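You operate a simulated robot arm through the tools that you are given. There is no shell and no other tool. Be economical: measure what you need, move in short steps, check, and stop when the job is done.

You run a simulated robot arm. Do the job below in one go: nothing can be reset, and whatever is moved stays where it is left.

Task
Fetch the spacer block from the top of the steel workbench and set it on the red drip tray.

It is judged by the outcome, as a careful person would: the job done as asked, and still so three seconds after it is handed in. It fails if anything else is knocked over, pushed out of place, dropped, spilled or broken.

Robot
A 7-joint arm with a two-finger parallel gripper, fixed in place. Base frame: the origin is at the foot of the arm, x ahead of it, y to its left, z up; the work surface is at about z = 0.9. Units: m, degrees, N and s.
With the tool pointing down near the work surface it reaches from about 0.24 to 0.68 m from the base axis. Its first joint turns from -66.0 to 66.0 degrees. Payload 2.4 kg.
Tool frame: the origin (TCP) lies between the finger pads and is the grasp point; the fingertips stand 0.03 m ahead of it; z points along the fingers, y is the line along which they close. Largest opening 0.094 m; finger width 0.028, thickness 0.01; the body of the gripper, 0.05 by 0.096 m, starts 0.055 m behind the TCP.
Orientation is told as [roll, pitch, yaw] about the base's x, y, z axes, in that order, counted from this pose: with the fingers straight down and closing along the base's y, the tool's x points along the base's -x, its y along +y and its z along -z.

Tools
- The arm moves only by the tool arm_command. Its arguments are lists of equal length, an entry for each row: "claw": the opening, from 0 (shut) to 1 (fully open); "delta_pos": the shift along the tool's x, y, z in mm, a list of three; "turn": the turn, a rotation vector about the tool's x, y, z in degrees, a list of three. In form: {"claw": [claw, ...], "delta_pos": [[tx, ty, tz], ...], "turn": [[rx, ry, rz], ...]}. A call has 1 to 10 rows; each row shifts and turns the commanded pose from where the row before left it, along the tool's axes as they then stand. Rows are played at 5 a second. More than 0.05 m and 8.6 degrees between two rows, or a gripper value outside its range, and nothing of the call is played. Where a pose cannot be reached the arm comes as near as it can. A force on the tool above 40 N (or 10 N above the force at the start of the call, whichever is more), or a blocked arm, ends the call early, and 0.2 s more pass. Each finger travels about 0.153 m/s and halts on what it meets, pressing with about 35 N; the grip force reading is that of the motor and also rises with nothing between the fingers. The clock runs only during rows and for 0.2 s after the last one: add rows that do not move to give the fingers time. The reply holds the time, the measured pose of the TCP, the force on the tool along the base axes, the opening and the grip force, in the units named above and with some noise, and new pictures: "pictures" is both (left out), scene, wrist or none.
- Cameras (640 x 400 px; columns grow to the right, rows downward): "scene" is fixed at [0.0372, 0.4712, 1.4459]; the picture's right is [-0.77, -0.63, 0.00], its down [-0.35, 0.42, -0.84] and it looks along [0.53, -0.65, -0.55] (base axes); focal length 363 px, centre (320, 200). "wrist" rides on the gripper at [-0.037, 0, -0.058] in the tool frame; the picture's right is [0.00, -1.00, 0.00], its down [0.97, 0.00, -0.24] and it looks along [0.24, 0.00, 0.97] (tool axes); focal length 218 px, centre (320, 200).
- pixel_to_xyz(camera, pixels): for up to 12 pixels [column, row] of the newest picture of that camera ("zoom" is the newest enlarged one), the place [x, y, z] in the base frame of the surface seen there, good to about 0.002 m. It takes no simulated time.
- enlarge(camera, box): a new picture of the part [left, top, right, bottom] of that camera's present view, enlarged. It takes no simulated time.
- hand_in(): hands the job in; it is judged then, once.

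Go step by step. Measure first, check grasps and placings, and put right what went wrong. The budget is 60 turns and 120 pictures, counting those below and the enlarged ones. Unless the task says otherwise, let go and move clear before handing in, and close with one line.

The tools are called after "Emit:" by a JSON object that holds its "fn" and its "kwargs". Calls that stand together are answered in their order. arm_command: Moves the arm, as the interface text tells. Its arguments: {"type":"object","properties":{"claw":{"type":"array"},"delta_pos":{"type":"array"},"turn":{"type":"array"},"pictures":{"type":"string","enum":["both","scene","wrist","none"]}},"required":["claw","delta_pos","turn"]} The other tools are called the same way: pixel_to_xyz (camera, pixels) gives the place of the surface under pixels of a picture; enlarge (camera, box) takes an enlarged picture of a part of a camera's view; hand_in () hands the job in.

At the start:

```text
time: 0.0
eef_pos: [0.4607, 0.0531, 1.1418]
ee_rot: [0.0, 0.0, 0.1]
wrist_force: [-0.1, 0.5, 0.0]
width: 0.0941
finger_force: 0.1
```

scene: 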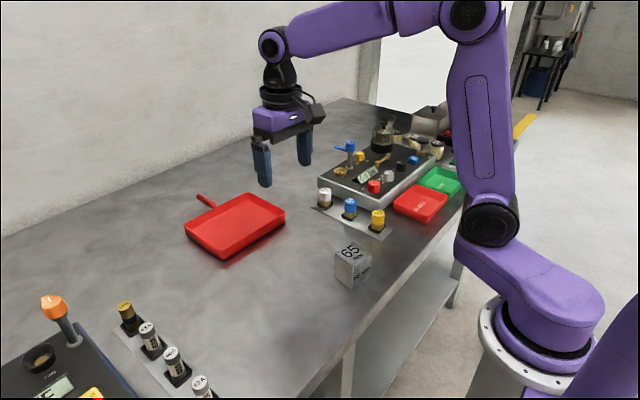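
wrist: 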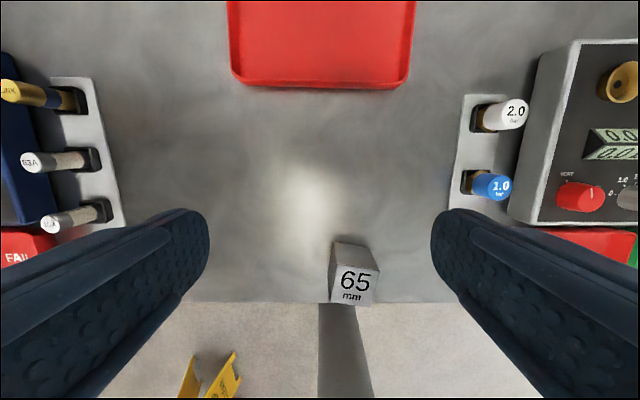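

The block marked "65 mm" shows at scene (352,265) and wrist (354,275). The large red tray with a handle is at scene (236,225), and the small red trays nearby look like labelled bins. I'll measure the block and tray first.

Emit:
{"fn": "pixel_to_xyz", "kwargs": {"camera": "wrist", "pixels": [[336, 245], [372, 249], [379, 270], [331, 272], [331, 301], [372, 304], [355, 285], [320, 40], [235, 75], [405, 80], [320, 84], [300, 200]]}}

Emit:
{"fn": "pixel_to_xyz", "kwargs": {"camera": "scene", "pixels": [[350, 250], [335, 250], [355, 263], [371, 258], [352, 288], [240, 225], [248, 193], [285, 212], [222, 258], [185, 228], [205, 200], [420, 204]]}}

Emit:
{"fn": "enlarge", "kwargs": {"camera": "scene", "box": [170, 160, 490, 360]}}

Emit:
{"fn": "enlarge", "kwargs": {"camera": "wrist", "box": [280, 210, 440, 310]}}

```text
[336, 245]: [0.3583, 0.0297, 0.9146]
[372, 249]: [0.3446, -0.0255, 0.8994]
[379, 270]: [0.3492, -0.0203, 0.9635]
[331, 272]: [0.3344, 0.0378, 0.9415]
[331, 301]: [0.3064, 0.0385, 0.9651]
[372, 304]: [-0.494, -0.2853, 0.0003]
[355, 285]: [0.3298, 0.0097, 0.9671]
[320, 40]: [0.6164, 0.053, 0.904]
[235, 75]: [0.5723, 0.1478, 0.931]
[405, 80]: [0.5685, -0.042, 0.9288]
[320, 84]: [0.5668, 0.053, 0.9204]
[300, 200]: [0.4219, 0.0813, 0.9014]
```

```text
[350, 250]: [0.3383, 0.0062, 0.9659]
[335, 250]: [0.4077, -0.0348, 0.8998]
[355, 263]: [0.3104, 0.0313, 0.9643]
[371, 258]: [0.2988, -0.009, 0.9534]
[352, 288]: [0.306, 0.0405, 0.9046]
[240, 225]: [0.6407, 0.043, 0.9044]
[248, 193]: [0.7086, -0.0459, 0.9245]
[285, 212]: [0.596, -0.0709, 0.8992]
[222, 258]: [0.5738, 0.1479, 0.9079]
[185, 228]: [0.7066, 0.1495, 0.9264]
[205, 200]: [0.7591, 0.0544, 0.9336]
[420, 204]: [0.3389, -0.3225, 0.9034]
```

```text
2.00 times, centred on (330, 260) of scene
```

zoom: 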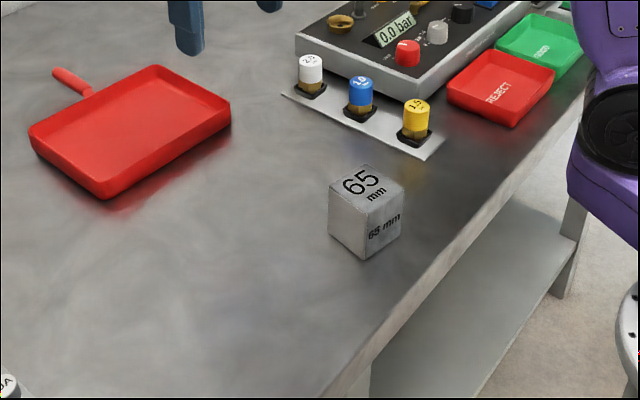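

```text
4.00 times, centred on (360, 260) of wrist
```

zoom: 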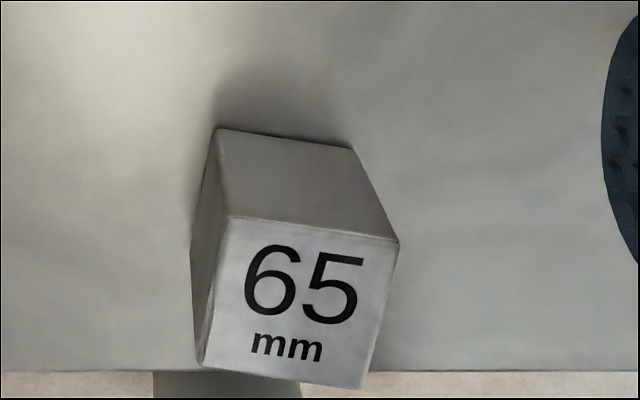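

The block is about 52 mm square and 65 mm tall, centred near (0.330, 0.011) and yawed about -8.6°. The tray spans x 0.57–0.71 and y -0.045–0.148, with its floor at about 0.904. I'll move above the block and align the fingers with it.

Emit:
{"fn": "arm_command", "kwargs": {"claw": [1, 1, 1, 1, 1, 1, 1], "delta_pos": [[32.5, -10.6, 20], [32.5, -10.6, 20], [32.5, -10.6, 20], [32.7, -10.7, 20], [0, 0, 0], [0, 0, 0], [0, 0, 0]], "turn": [[0, 0, 0], [0, 0, 0], [0, 0, 0], [0, 0, 0], [0, 0, 4.3], [0, 0, 4.3], [0, 0, 0]]}}

```text
time: 1.6
eef_pos: [0.329, 0.0104, 1.0635]
ee_rot: [-0.1, 0.1, -8.7]
wrist_force: [-0.8, -0.2, -0.4]
width: 0.0939
finger_force: 0.0
```

scene: 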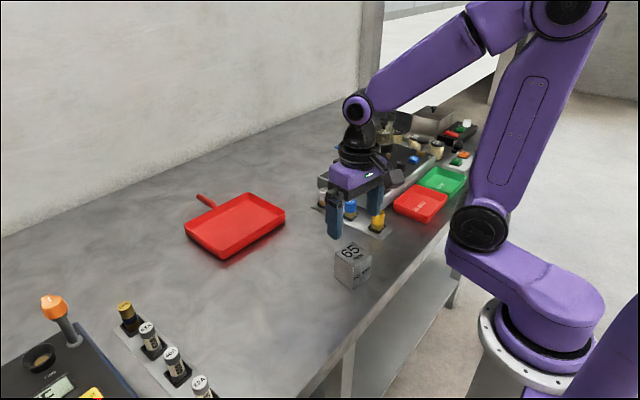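
wrist: 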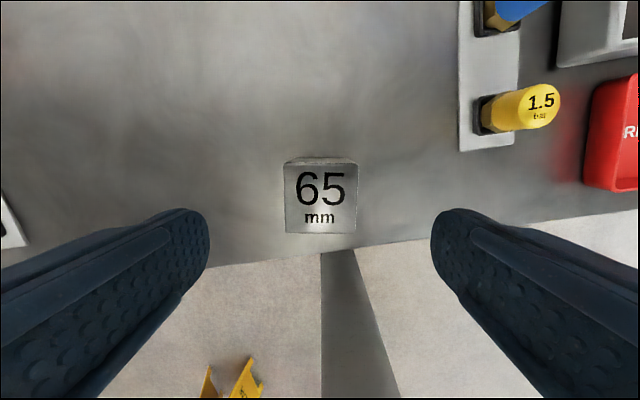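

The block's top sits centred at wrist (321,199), square between the fingers. I'll lower straight to z≈0.938 with the gripper open.

Emit:
{"fn": "arm_command", "kwargs": {"claw": [1, 1, 1, 1, 1], "delta_pos": [[1, 0, 35], [0, 0, 35], [0, 0, 30], [0, 0, 25], [0, 0, 0]], "turn": [[0, 0, 0], [0, 0, 0], [0, 0, 0], [0, 0, 0], [0, 0, 0]]}}

```text
time: 2.8
eef_pos: [0.3297, 0.01, 0.9386]
ee_rot: [0.1, 0.1, -8.6]
wrist_force: [1.2, -0.7, 0.1]
width: 0.094
finger_force: 0.1
```

scene: 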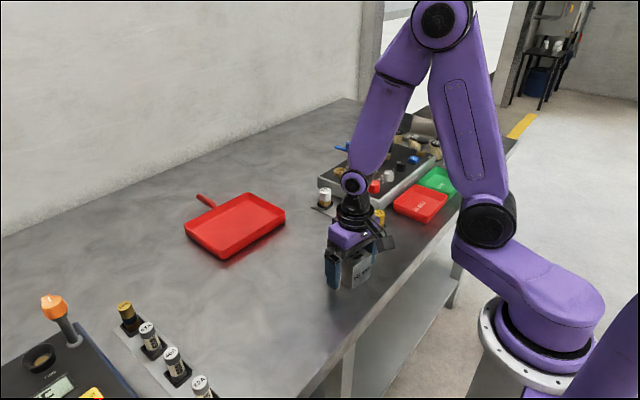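
wrist: 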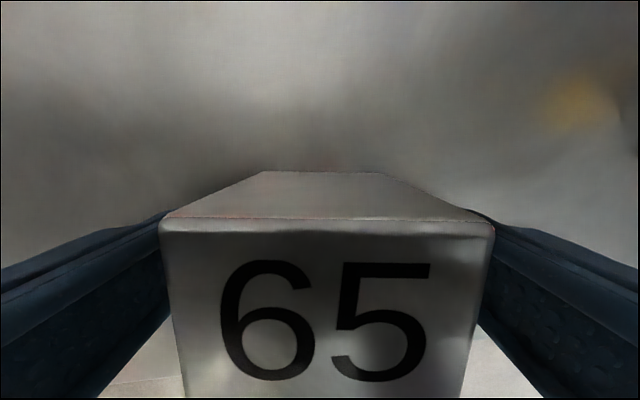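

The fingers straddle the block at z 0.9386 without contact. I'll close, then lift slightly to test the grip.

Emit:
{"fn": "arm_command", "kwargs": {"claw": [0.4, 0.4, 0.4, 0.4], "delta_pos": [[0, 0, 0], [0, 0, 0], [0, 0, 0], [0, 0, 0]], "turn": [[0, 0, 0], [0, 0, 0], [0, 0, 0], [0, 0, 0]], "pictures": "none"}}

```text
time: 3.8
eef_pos: [0.3289, 0.0108, 0.9393]
ee_rot: [-0.1, 0.0, -8.6]
wrist_force: [0.4, -0.9, -0.5]
width: 0.059
finger_force: 35.4
```

The fingers stopped at 59 mm with 35 N, a bit wider than my 52 mm estimate. I'll set full closing force, lift 15 mm and look.

Emit:
{"fn": "arm_command", "kwargs": {"claw": [0.2, 0.2, 0.2, 0.2], "delta_pos": [[0, 0, 0], [0, 0, -7], [0, 0, -8], [0, 0, 0]], "turn": [[0, 0, 0], [0, 0, 0], [0, 0, 0], [0, 0, 0]]}}

Emit:
{"fn": "enlarge", "kwargs": {"camera": "scene", "box": [270, 200, 430, 300]}}

```text
time: 4.8
eef_pos: [0.3294, 0.0106, 0.9531]
ee_rot: [0.0, -0.1, -8.6]
wrist_force: [0.7, 0.8, 0.7]
width: 0.0596
finger_force: 34.7
```

scene: 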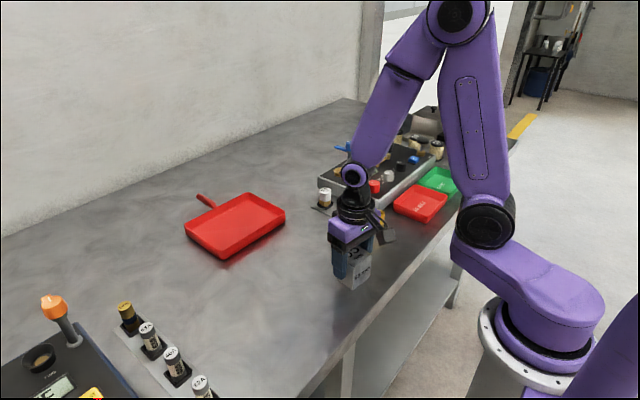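
wrist: 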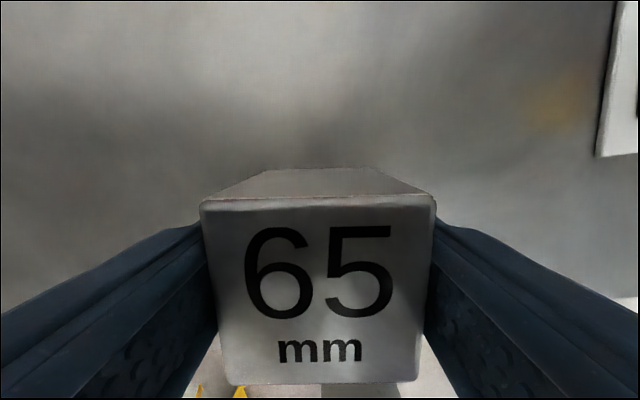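

```text
4.00 times, centred on (350, 250) of scene
```

zoom: 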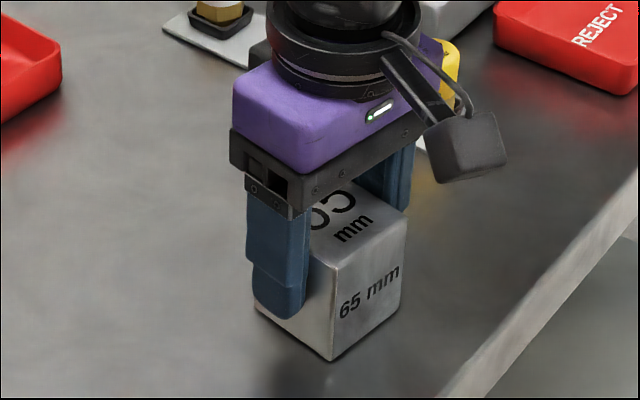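

The block's lower corner is still at scene (352,290) and there is no load on the wrist, so the block did not lift and the fingers just slid up. I'll look closely at the finger/block contact.

Emit:
{"fn": "enlarge", "kwargs": {"camera": "wrist", "box": [160, 160, 480, 400]}}

Emit:
{"fn": "pixel_to_xyz", "kwargs": {"camera": "wrist", "pixels": [[210, 210], [320, 205], [428, 210], [240, 378], [320, 300], [410, 378], [195, 260], [445, 260], [215, 320], [428, 320], [262, 172], [375, 172]]}}

```text
1.67 times, centred on (320, 280) of wrist
```

zoom: 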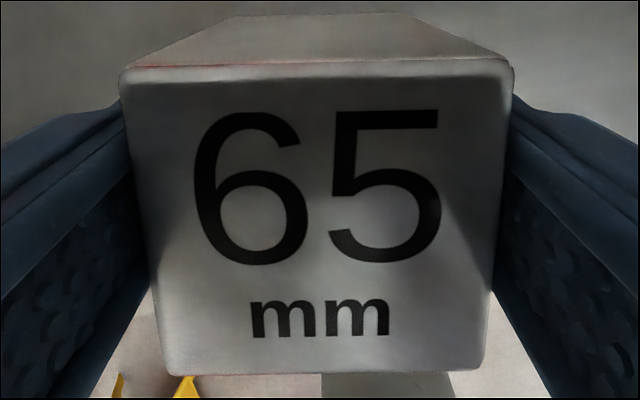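

```text
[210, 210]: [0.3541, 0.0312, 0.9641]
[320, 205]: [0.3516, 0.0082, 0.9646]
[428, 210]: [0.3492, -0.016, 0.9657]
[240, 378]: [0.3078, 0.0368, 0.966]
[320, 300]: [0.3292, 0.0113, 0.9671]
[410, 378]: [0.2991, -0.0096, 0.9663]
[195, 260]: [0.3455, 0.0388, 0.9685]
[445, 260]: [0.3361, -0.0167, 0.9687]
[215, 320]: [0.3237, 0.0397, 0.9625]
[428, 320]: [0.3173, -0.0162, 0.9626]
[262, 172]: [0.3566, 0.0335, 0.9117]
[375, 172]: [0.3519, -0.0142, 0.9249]
```

The block top is still at z 0.966 and about 52 mm wide, while the fingers stopped at 59 mm. That suggests they halted on something other than the block. I'll open, rise clear, and test-close in the air.

Emit:
{"fn": "arm_command", "kwargs": {"claw": [1, 1, 1, 1, 1, 0.4, 0.4, 0.4, 0.4], "delta_pos": [[0, 0, 0], [0, 0, 0], [0, 0, -35], [0, 0, -35], [0, 0, 0], [0, 0, 0], [0, 0, 0], [0, 0, 0], [0, 0, 0]], "turn": [[0, 0, 0], [0, 0, 0], [0, 0, 0], [0, 0, 0], [0, 0, 0], [0, 0, 0], [0, 0, 0], [0, 0, 0], [0, 0, 0]]}}

```text
time: 6.8
eef_pos: [0.3281, 0.0105, 1.0215]
ee_rot: [0.0, 0.0, -8.6]
wrist_force: [-0.6, -0.3, 0.2]
width: 0.0377
finger_force: 0.0
```

scene: 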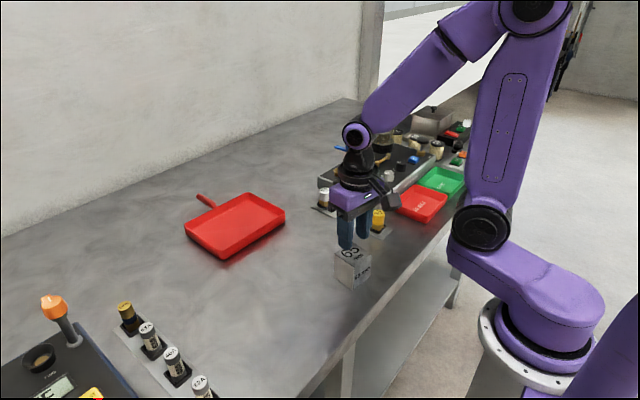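
wrist: 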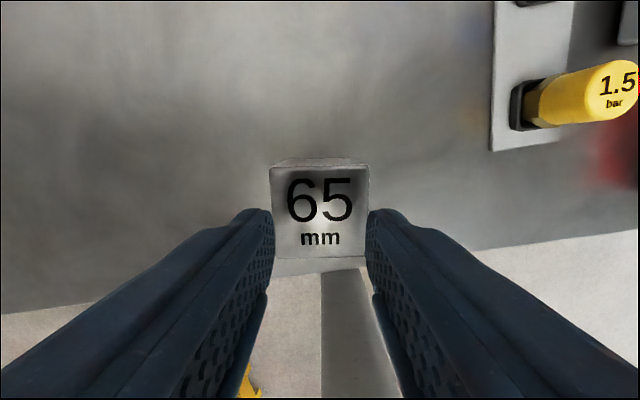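

In free air the fingers reach 37.7 mm, so the gripper works and something at the block stopped them at 59 mm. I'll re-measure the block carefully, and check that it hasn't shifted.

Emit:
{"fn": "arm_command", "kwargs": {"claw": [1, 1, 1, 1], "delta_pos": [[0, 0, -40], [50, 0, -20], [50, 0, -20], [0, 0, 0]], "turn": [[0, 0, 0], [0, 0, 0], [0, 0, 0], [0, 0, 0]]}}

Emit:
{"fn": "enlarge", "kwargs": {"camera": "scene", "box": [312, 235, 392, 295]}}

```text
refused: row 2 steps farther than a row can; nothing moved
```

```text
6.67 times, centred on (352, 265) of scene
```

zoom: 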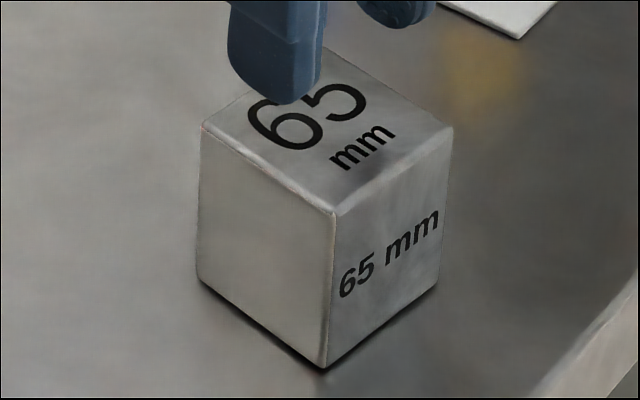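

The call was refused and nothing moved, but this zoom gives clean views of the block's faces at (200–450, 50–365). I'll measure points on each face.

Emit:
{"fn": "pixel_to_xyz", "kwargs": {"camera": "zoom", "pixels": [[210, 132], [332, 205], [446, 128], [212, 200], [265, 240], [322, 270], [318, 345], [345, 260], [395, 220], [440, 190], [430, 270], [335, 345]]}}

```text
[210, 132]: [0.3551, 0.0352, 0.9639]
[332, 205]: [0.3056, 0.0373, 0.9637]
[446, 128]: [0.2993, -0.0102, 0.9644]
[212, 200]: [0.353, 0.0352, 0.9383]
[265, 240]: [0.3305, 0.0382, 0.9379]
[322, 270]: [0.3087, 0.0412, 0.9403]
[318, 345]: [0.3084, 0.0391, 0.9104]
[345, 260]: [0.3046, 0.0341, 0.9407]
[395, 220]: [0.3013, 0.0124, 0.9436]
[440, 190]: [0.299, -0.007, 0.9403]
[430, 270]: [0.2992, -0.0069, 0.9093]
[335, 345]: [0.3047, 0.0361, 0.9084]
```

The faces put the block about 53 mm wide, unmoved and still aligned. I'll re-open, descend, and close again at mid-height with close-up views before lifting.

Emit:
{"fn": "arm_command", "kwargs": {"claw": [1, 1, 1, 1, 1, 1, 0.3, 0.3, 0.3, 0.3], "delta_pos": [[0, 0, 0], [0, 0, 0], [-1, 0.5, 30], [0, 0, 30], [0, 0, 25], [0, 0, 0], [0, 0, 0], [0, 0, 0], [0, 0, 0], [0, 0, 0]], "turn": [[0, 0, 0], [0, 0, 0], [0, 0, 0], [0, 0, 0], [0, 0, 0], [0, 0, 0], [0, 0, 0], [0, 0, 0], [0, 0, 0], [0, 0, 0]]}}

Emit:
{"fn": "enlarge", "kwargs": {"camera": "scene", "box": [312, 235, 392, 295]}}

Emit:
{"fn": "enlarge", "kwargs": {"camera": "wrist", "box": [100, 160, 540, 400]}}

```text
time: 9.0
eef_pos: [0.3296, 0.0119, 0.9388]
ee_rot: [0.0, 0.0, -8.6]
wrist_force: [-0.9, -0.4, -0.5]
width: 0.0592
finger_force: 35.1
```

scene: 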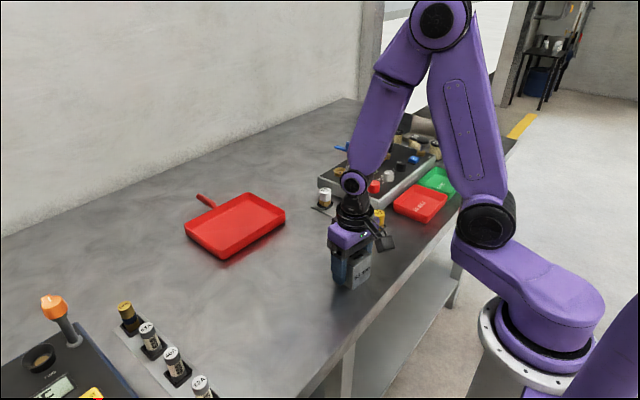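
wrist: 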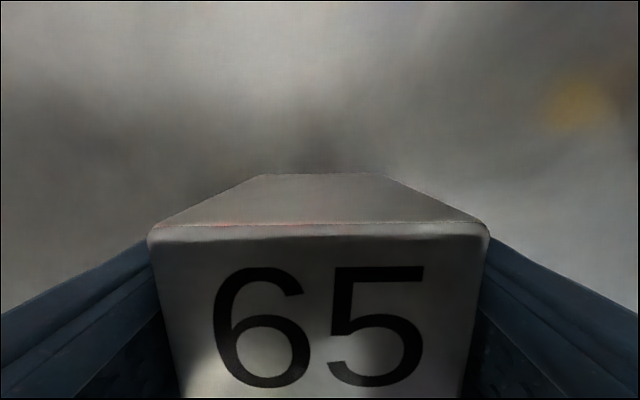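

```text
6.67 times, centred on (352, 265) of scene
```

zoom: 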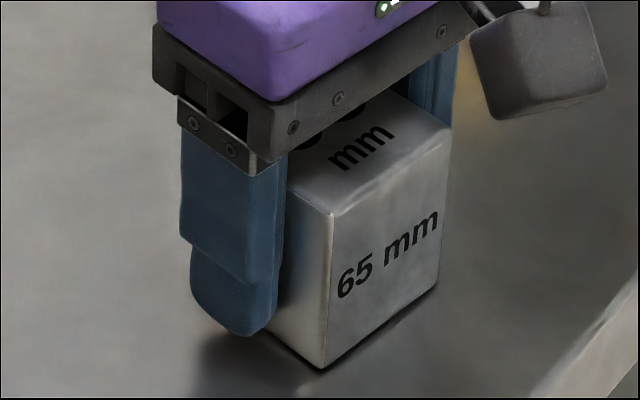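

```text
1.45 times, centred on (320, 280) of wrist
```

zoom: 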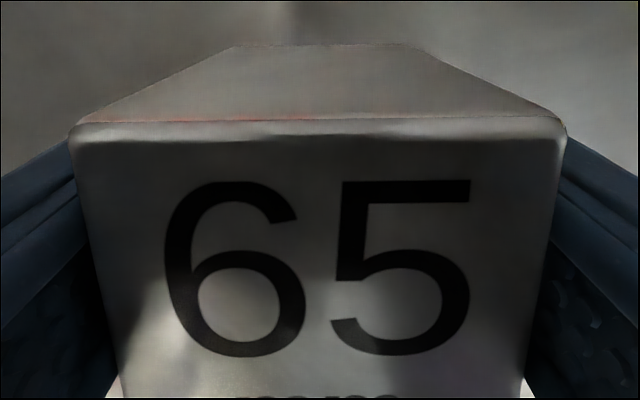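

It stopped again at 59.2 mm with 35 N, and the picture can't settle whether there is a gap. I'll lift just 4 mm, keep closing hard, and read the wrist force.

Emit:
{"fn": "arm_command", "kwargs": {"claw": [0, 0, 0, 0, 0], "delta_pos": [[0, 0, 0], [0, 0, 0], [0, 0, -2], [0, 0, -2], [0, 0, 0]], "turn": [[0, 0, 0], [0, 0, 0], [0, 0, 0], [0, 0, 0], [0, 0, 0]], "pictures": "wrist"}}

Emit:
{"fn": "enlarge", "kwargs": {"camera": "scene", "box": [312, 235, 392, 295]}}

```text
time: 10.2
eef_pos: [0.3298, 0.0097, 0.9401]
ee_rot: [0.0, 0.1, -8.5]
wrist_force: [-0.3, 0.1, -6.1]
width: 0.0593
finger_force: 35.3
```

wrist: 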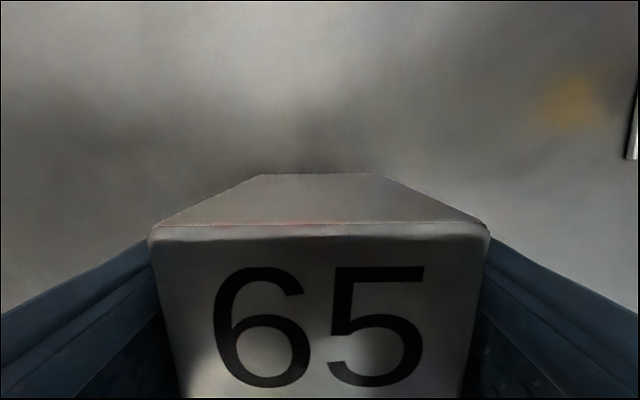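

```text
6.67 times, centred on (352, 265) of scene
```

zoom: 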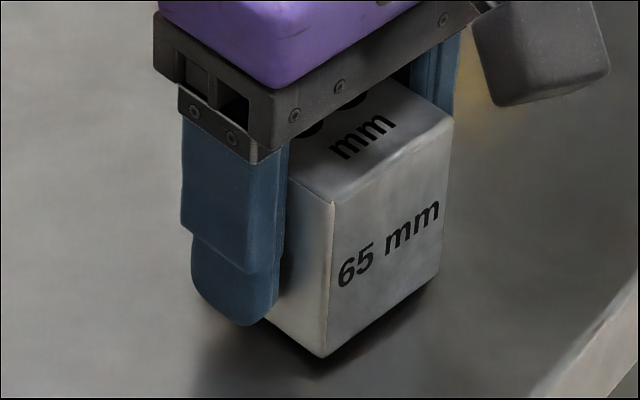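

Now the wrist reads -6.1 N, and the block's lower corner rose from (322,366) to (322,357), so it is held. Since it slipped on the first try, I'll hold for a second to see if it creeps.

Emit:
{"fn": "arm_command", "kwargs": {"claw": [0, 0, 0, 0, 0], "delta_pos": [[0, 0, 0], [0, 0, 0], [0, 0, 0], [0, 0, 0], [0, 0, 0]], "turn": [[0, 0, 0], [0, 0, 0], [0, 0, 0], [0, 0, 0], [0, 0, 0]], "pictures": "wrist"}}

Emit:
{"fn": "enlarge", "kwargs": {"camera": "scene", "box": [312, 235, 392, 295]}}

```text
time: 11.4
eef_pos: [0.3301, 0.0097, 0.9417]
ee_rot: [0.0, 0.0, -8.6]
wrist_force: [-0.7, -0.1, -5.5]
width: 0.0592
finger_force: 34.9
```

wrist: 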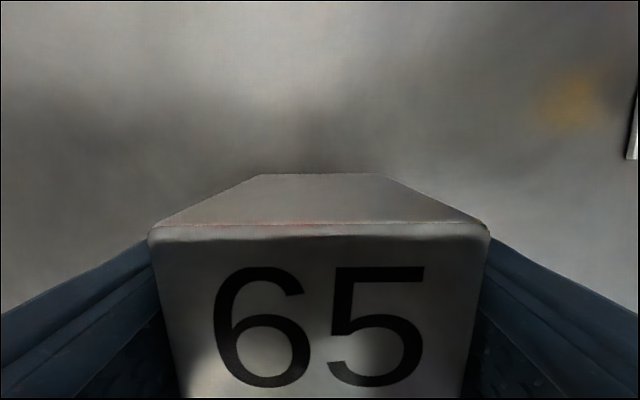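

```text
6.67 times, centred on (352, 265) of scene
```

zoom: 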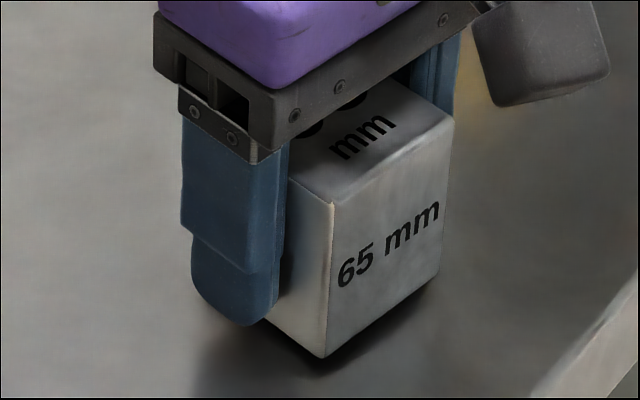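

The grip is stable with about 5.5 N of load and no creep. I'll keep lifting gently, about 3–4 mm per row.

Emit:
{"fn": "arm_command", "kwargs": {"claw": [0, 0, 0, 0, 0, 0, 0, 0, 0, 0], "delta_pos": [[0, 0, -2], [0, 0, -3], [0, 0, -3], [0, 0, -3], [0, 0, -3], [0, 0, -3], [0, 0, -3], [0, 0, -3], [0, 0, -2], [0, 0, -1]], "turn": [[0, 0, 0], [0, 0, 0], [0, 0, 0], [0, 0, 0], [0, 0, 0], [0, 0, 0], [0, 0, 0], [0, 0, 0], [0, 0, 0], [0, 0, 0]], "pictures": "wrist"}}

```text
time: 13.6
eef_pos: [0.3294, 0.0105, 0.9682]
ee_rot: [0.0, 0.1, -8.6]
wrist_force: [0.7, 0.4, -5.6]
width: 0.0594
finger_force: 35.1
```

wrist: 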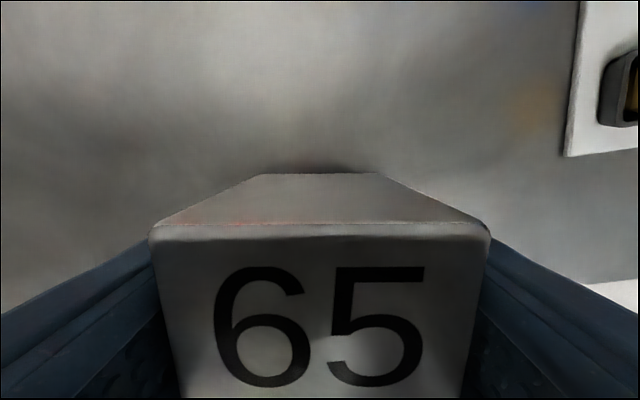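

The block looks unchanged in the fingers and the load is steady at 5.6 N. I'll lift another 27 mm to clear the tray rim (about 0.933).

Emit:
{"fn": "arm_command", "kwargs": {"claw": [0, 0, 0, 0, 0, 0, 0, 0, 0, 0], "delta_pos": [[0, 0, -2], [0, 0, -3], [0, 0, -3], [0, 0, -4], [0, 0, -4], [0, 0, -4], [0, 0, -3], [0, 0, -3], [0, 0, -2], [0, 0, -1]], "turn": [[0, 0, 0], [0, 0, 0], [0, 0, 0], [0, 0, 0], [0, 0, 0], [0, 0, 0], [0, 0, 0], [0, 0, 0], [0, 0, 0], [0, 0, 0]], "pictures": "scene"}}

```text
time: 15.8
eef_pos: [0.3304, 0.0102, 0.9963]
ee_rot: [-0.1, 0.0, -8.6]
wrist_force: [-0.2, 0.5, -5.5]
width: 0.0591
finger_force: 34.8
```

scene: 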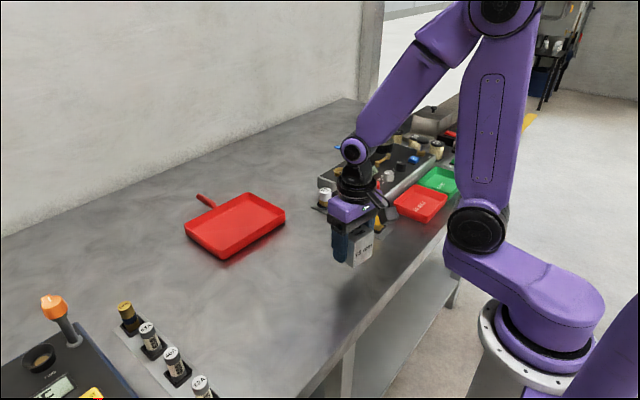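

The block is well clear at TCP z 0.996. I'll travel smoothly toward the tray, halfway first.

Emit:
{"fn": "arm_command", "kwargs": {"claw": [0, 0, 0, 0, 0, 0, 0, 0, 0, 0], "delta_pos": [[-4.8, 1.4, 0], [-9.6, 2.8, 0], [-14.4, 4.2, 0], [-19.2, 5.6, 0], [-19.2, 5.6, 0], [-19.2, 5.6, 0], [-19.2, 5.6, 0], [-19.2, 5.6, 0], [-14.4, 4.2, 0], [-6.7, 2, 0]], "turn": [[0, 0, 0], [0, 0, 0], [0, 0, 0], [0, 0, 0], [0, 0, 0], [0, 0, 0], [0, 0, 0], [0, 0, 0], [0, 0, 0], [0, 0, 0]]}}

```text
time: 18.0
eef_pos: [0.4806, 0.0305, 0.998]
ee_rot: [0.0, 0.1, -8.6]
wrist_force: [0.1, 0.5, -5.1]
width: 0.0592
finger_force: 35.3
```

scene: 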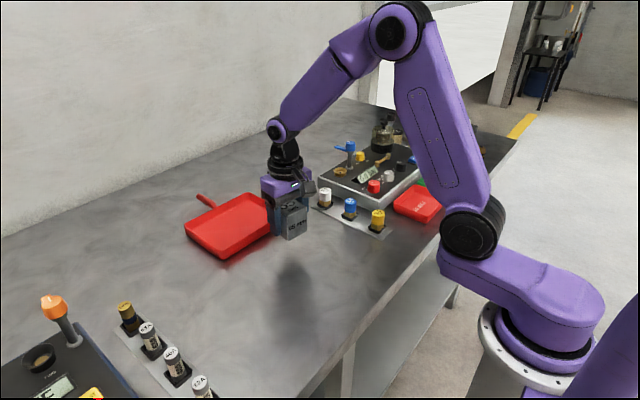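
wrist: 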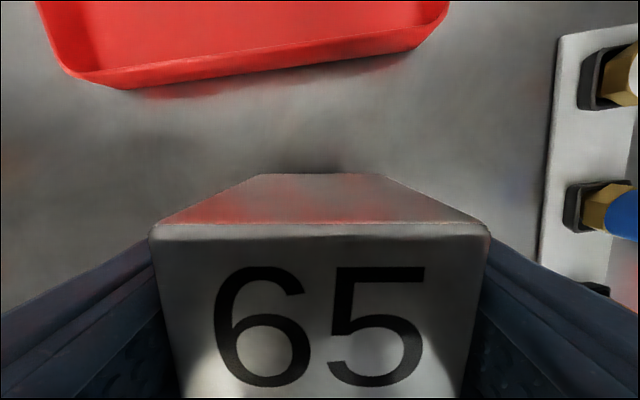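

The block is held unchanged and the way to the tray is clear. I'll do the second half.

Emit:
{"fn": "arm_command", "kwargs": {"claw": [0, 0, 0, 0, 0, 0, 0, 0, 0, 0], "delta_pos": [[-4.8, 1.4, 0], [-9.6, 2.8, 0], [-14.4, 4.2, 0], [-19.2, 5.6, 0], [-19.2, 5.6, 0], [-19.2, 5.6, 0], [-19.2, 5.6, 0], [-19.2, 5.6, 0], [-14.4, 4.2, 0], [-6.7, 2, 0]], "turn": [[0, 0, 0], [0, 0, 0], [0, 0, 0], [0, 0, 0], [0, 0, 0], [0, 0, 0], [0, 0, 0], [0, 0, 0], [0, 0, 0], [0, 0, 0]]}}

Emit:
{"fn": "enlarge", "kwargs": {"camera": "scene", "box": [170, 160, 330, 270]}}

```text
time: 20.2
eef_pos: [0.6315, 0.0508, 0.9968]
ee_rot: [0.1, 0.0, -8.5]
wrist_force: [0.5, 0.4, -5.5]
width: 0.0594
finger_force: 34.9
```

scene: 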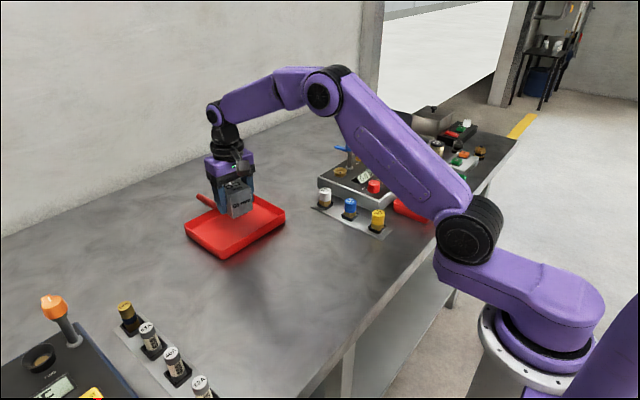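
wrist: 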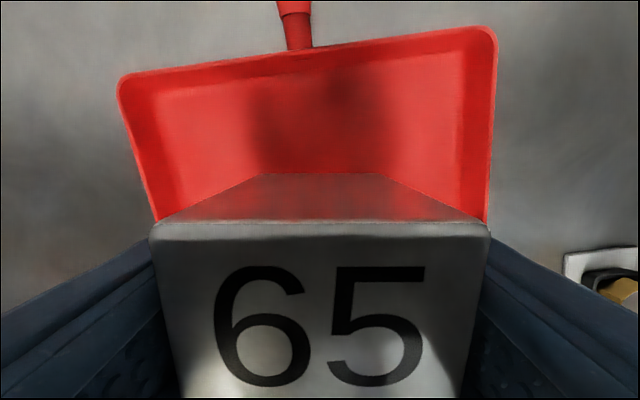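

```text
3.64 times, centred on (250, 215) of scene
```

zoom: 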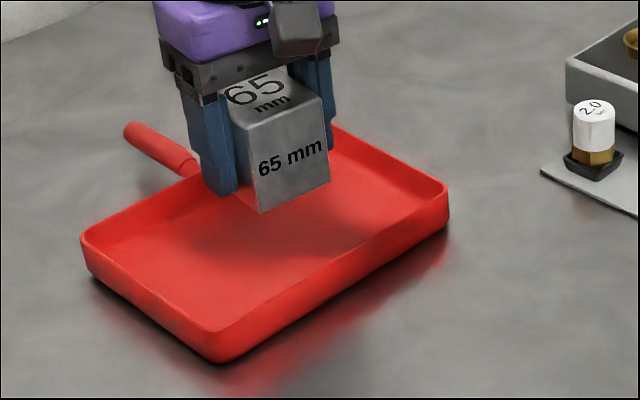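

The block is over the middle of the tray with no slip. The tray floor (0.904) should be touched at TCP z ≈ 0.942, so I'll lower 48 mm to just above it.

Emit:
{"fn": "arm_command", "kwargs": {"claw": [0, 0, 0, 0, 0, 0, 0, 0, 0, 0], "delta_pos": [[0, 0, 2], [0, 0, 4], [0, 0, 6], [0, 0, 7], [0, 0, 7], [0, 0, 7], [0, 0, 6], [0, 0, 5], [0, 0, 3], [0, 0, 1]], "turn": [[0, 0, 0], [0, 0, 0], [0, 0, 0], [0, 0, 0], [0, 0, 0], [0, 0, 0], [0, 0, 0], [0, 0, 0], [0, 0, 0], [0, 0, 0]]}}

Emit:
{"fn": "enlarge", "kwargs": {"camera": "scene", "box": [170, 160, 330, 270]}}

```text
time: 22.4
eef_pos: [0.6326, 0.0501, 0.9482]
ee_rot: [0.0, 0.0, -8.5]
wrist_force: [-0.2, -0.5, -4.5]
width: 0.0594
finger_force: 34.4
```

scene: 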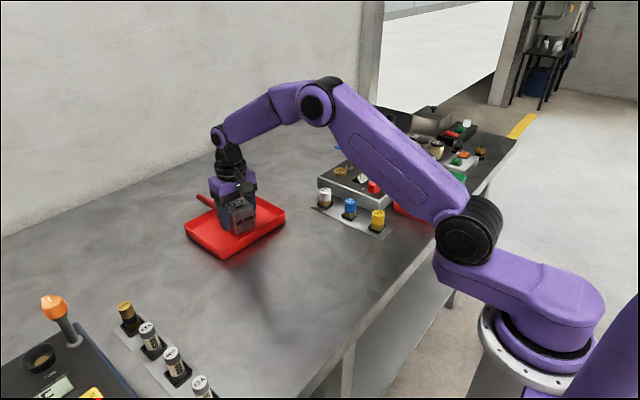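
wrist: 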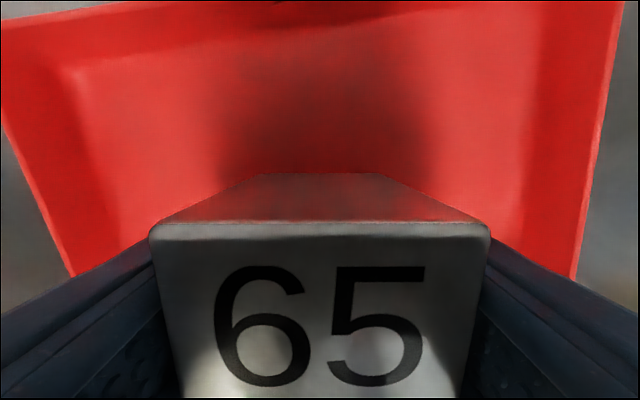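

```text
3.64 times, centred on (250, 215) of scene
```

zoom: 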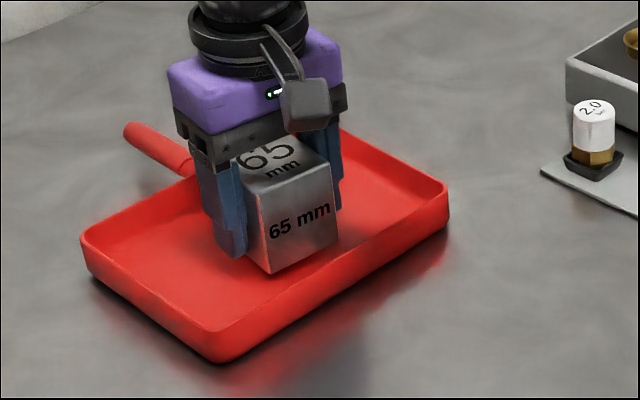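

The block hangs just above the tray floor, still loaded at about 5 N. I'll lower in 1 mm steps and watch for the load to come off.

Emit:
{"fn": "arm_command", "kwargs": {"claw": [0, 0, 0, 0, 0, 0], "delta_pos": [[0, 0, 1], [0, 0, 1], [0, 0, 1], [0, 0, 1], [0, 0, 1], [0, 0, 0]], "turn": [[0, 0, 0], [0, 0, 0], [0, 0, 0], [0, 0, 0], [0, 0, 0], [0, 0, 0]], "pictures": "none"}}

```text
time: 23.8
eef_pos: [0.6314, 0.051, 0.9439]
ee_rot: [0.0, -0.1, -8.6]
wrist_force: [0.6, -0.5, -5.2]
width: 0.0594
finger_force: 35.2
```

Load is still 5.2 N at z 0.944, so no contact yet. I'll go down a little more.

Emit:
{"fn": "arm_command", "kwargs": {"claw": [0, 0, 0, 0], "delta_pos": [[0, 0, 1], [0, 0, 1], [0, 0, 0], [0, 0, 0]], "turn": [[0, 0, 0], [0, 0, 0], [0, 0, 0], [0, 0, 0]], "pictures": "none"}}

```text
time: 24.8
eef_pos: [0.6308, 0.0516, 0.9419]
ee_rot: [0.0, 0.0, -8.6]
wrist_force: [-0.9, -0.3, -5.2]
width: 0.0595
finger_force: 35.3
```

Still 5.2 N at 0.942. I'll lower another 2 mm.

Emit:
{"fn": "arm_command", "kwargs": {"claw": [0, 0, 0, 0], "delta_pos": [[0, 0, 1], [0, 0, 1], [0, 0, 0], [0, 0, 0]], "turn": [[0, 0, 0], [0, 0, 0], [0, 0, 0], [0, 0, 0]], "pictures": "none"}}

Emit:
{"fn": "enlarge", "kwargs": {"camera": "scene", "box": [200, 180, 280, 240]}}

```text
time: 25.8
eef_pos: [0.632, 0.0515, 0.9402]
ee_rot: [0.0, -0.2, -8.6]
wrist_force: [-2.9, -1.2, 16.5]
width: 0.0596
finger_force: 34.5
```

```text
6.67 times, centred on (240, 210) of scene
```

zoom: 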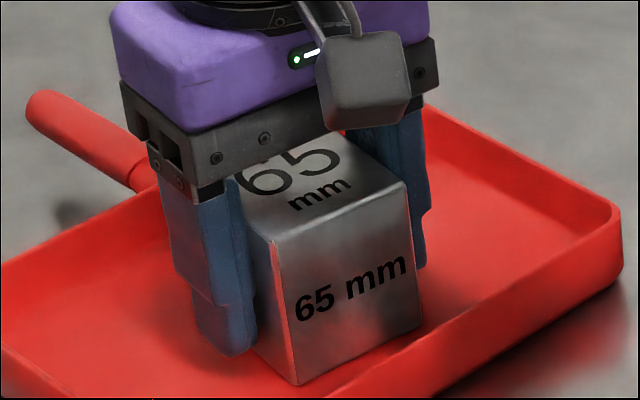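

The force flipped to +16.5 N, so the block is resting on the tray floor. I'll ease up 1 mm, open, and wait before rising.

Emit:
{"fn": "arm_command", "kwargs": {"claw": [0, 0.7, 1, 1, 1], "delta_pos": [[0, 0, -1], [0, 0, 0], [0, 0, 0], [0, 0, 0], [0, 0, 0]], "turn": [[0, 0, 0], [0, 0, 0], [0, 0, 0], [0, 0, 0], [0, 0, 0]]}}

Emit:
{"fn": "enlarge", "kwargs": {"camera": "scene", "box": [170, 160, 330, 270]}}

```text
time: 27.0
eef_pos: [0.6302, 0.0509, 0.9406]
ee_rot: [0.0, 0.1, -8.6]
wrist_force: [-1.0, -0.4, 1.0]
width: 0.0943
finger_force: 0.0
```

scene: 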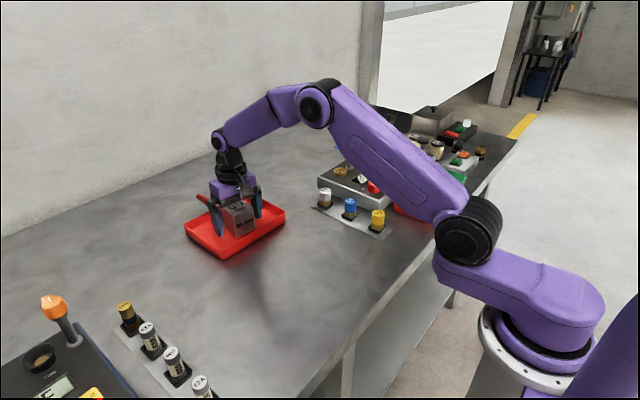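
wrist: 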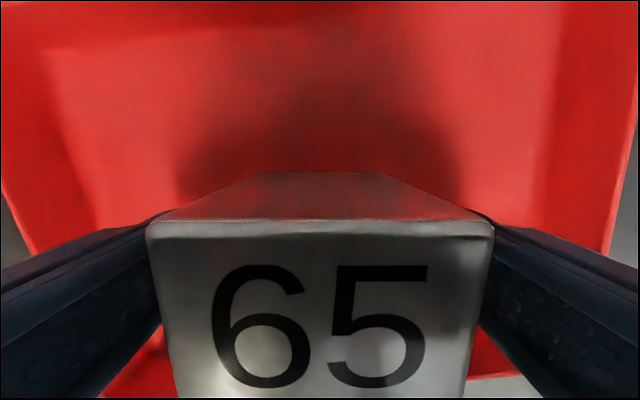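

```text
3.64 times, centred on (250, 215) of scene
```

zoom: 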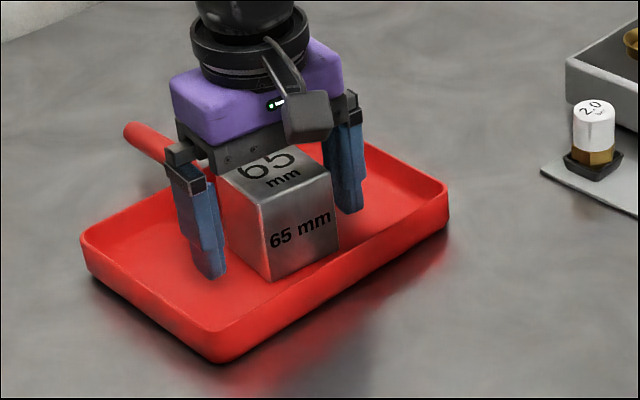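

The block stands free on the tray with the fingers fully open (94 mm). I'll rise straight up, well clear.

Emit:
{"fn": "arm_command", "kwargs": {"claw": [1, 1, 1, 1, 1, 1], "delta_pos": [[0, 0, -10], [0, 0, -25], [0, 0, -35], [0, 0, -35], [0, 0, -25], [0, 0, 0]], "turn": [[0, 0, 0], [0, 0, 0], [0, 0, 0], [0, 0, 0], [0, 0, 0], [0, 0, 0]]}}

Emit:
{"fn": "enlarge", "kwargs": {"camera": "scene", "box": [170, 160, 330, 270]}}

```text
time: 28.4
eef_pos: [0.6309, 0.0518, 1.0703]
ee_rot: [0.1, 0.0, -8.7]
wrist_force: [-0.2, 0.4, 0.2]
width: 0.0942
finger_force: 0.0
```

scene: 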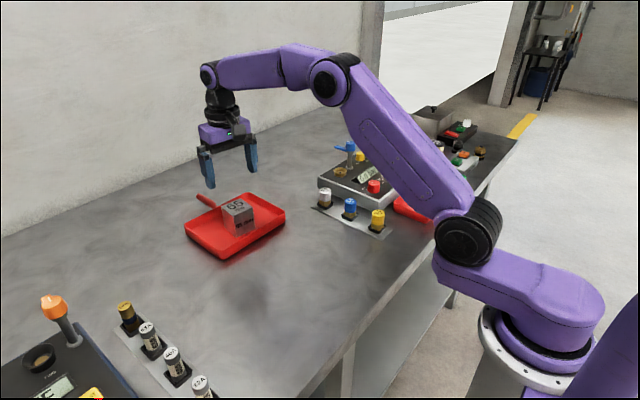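
wrist: 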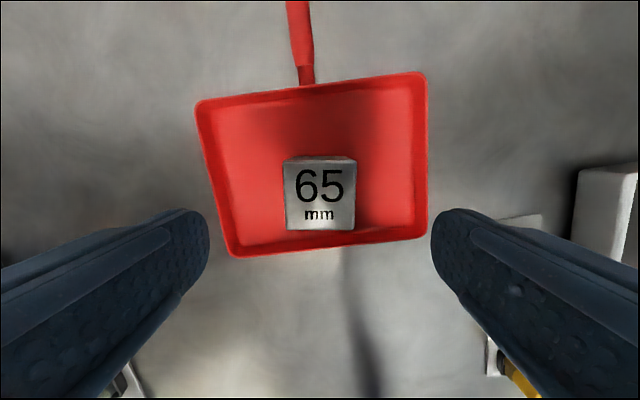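

```text
3.64 times, centred on (250, 215) of scene
```

zoom: 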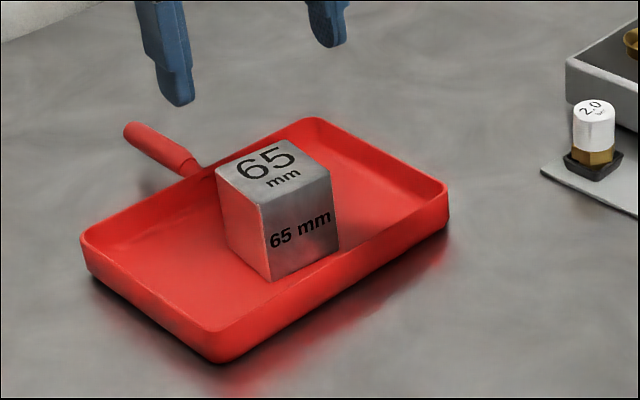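

The block stands upright and flat inside the tray at scene (238,217), the tray hasn't moved, and the gripper is clear. I'll hand in.

Emit:
{"fn": "hand_in", "kwargs": {}}

```text
The job is handed in.
```

The spacer block is standing upright on the red drip tray with the gripper clear of it, and nothing else was disturbed. It slipped on the first lift without leaving its place, so I gripped it again and moved it slowly.
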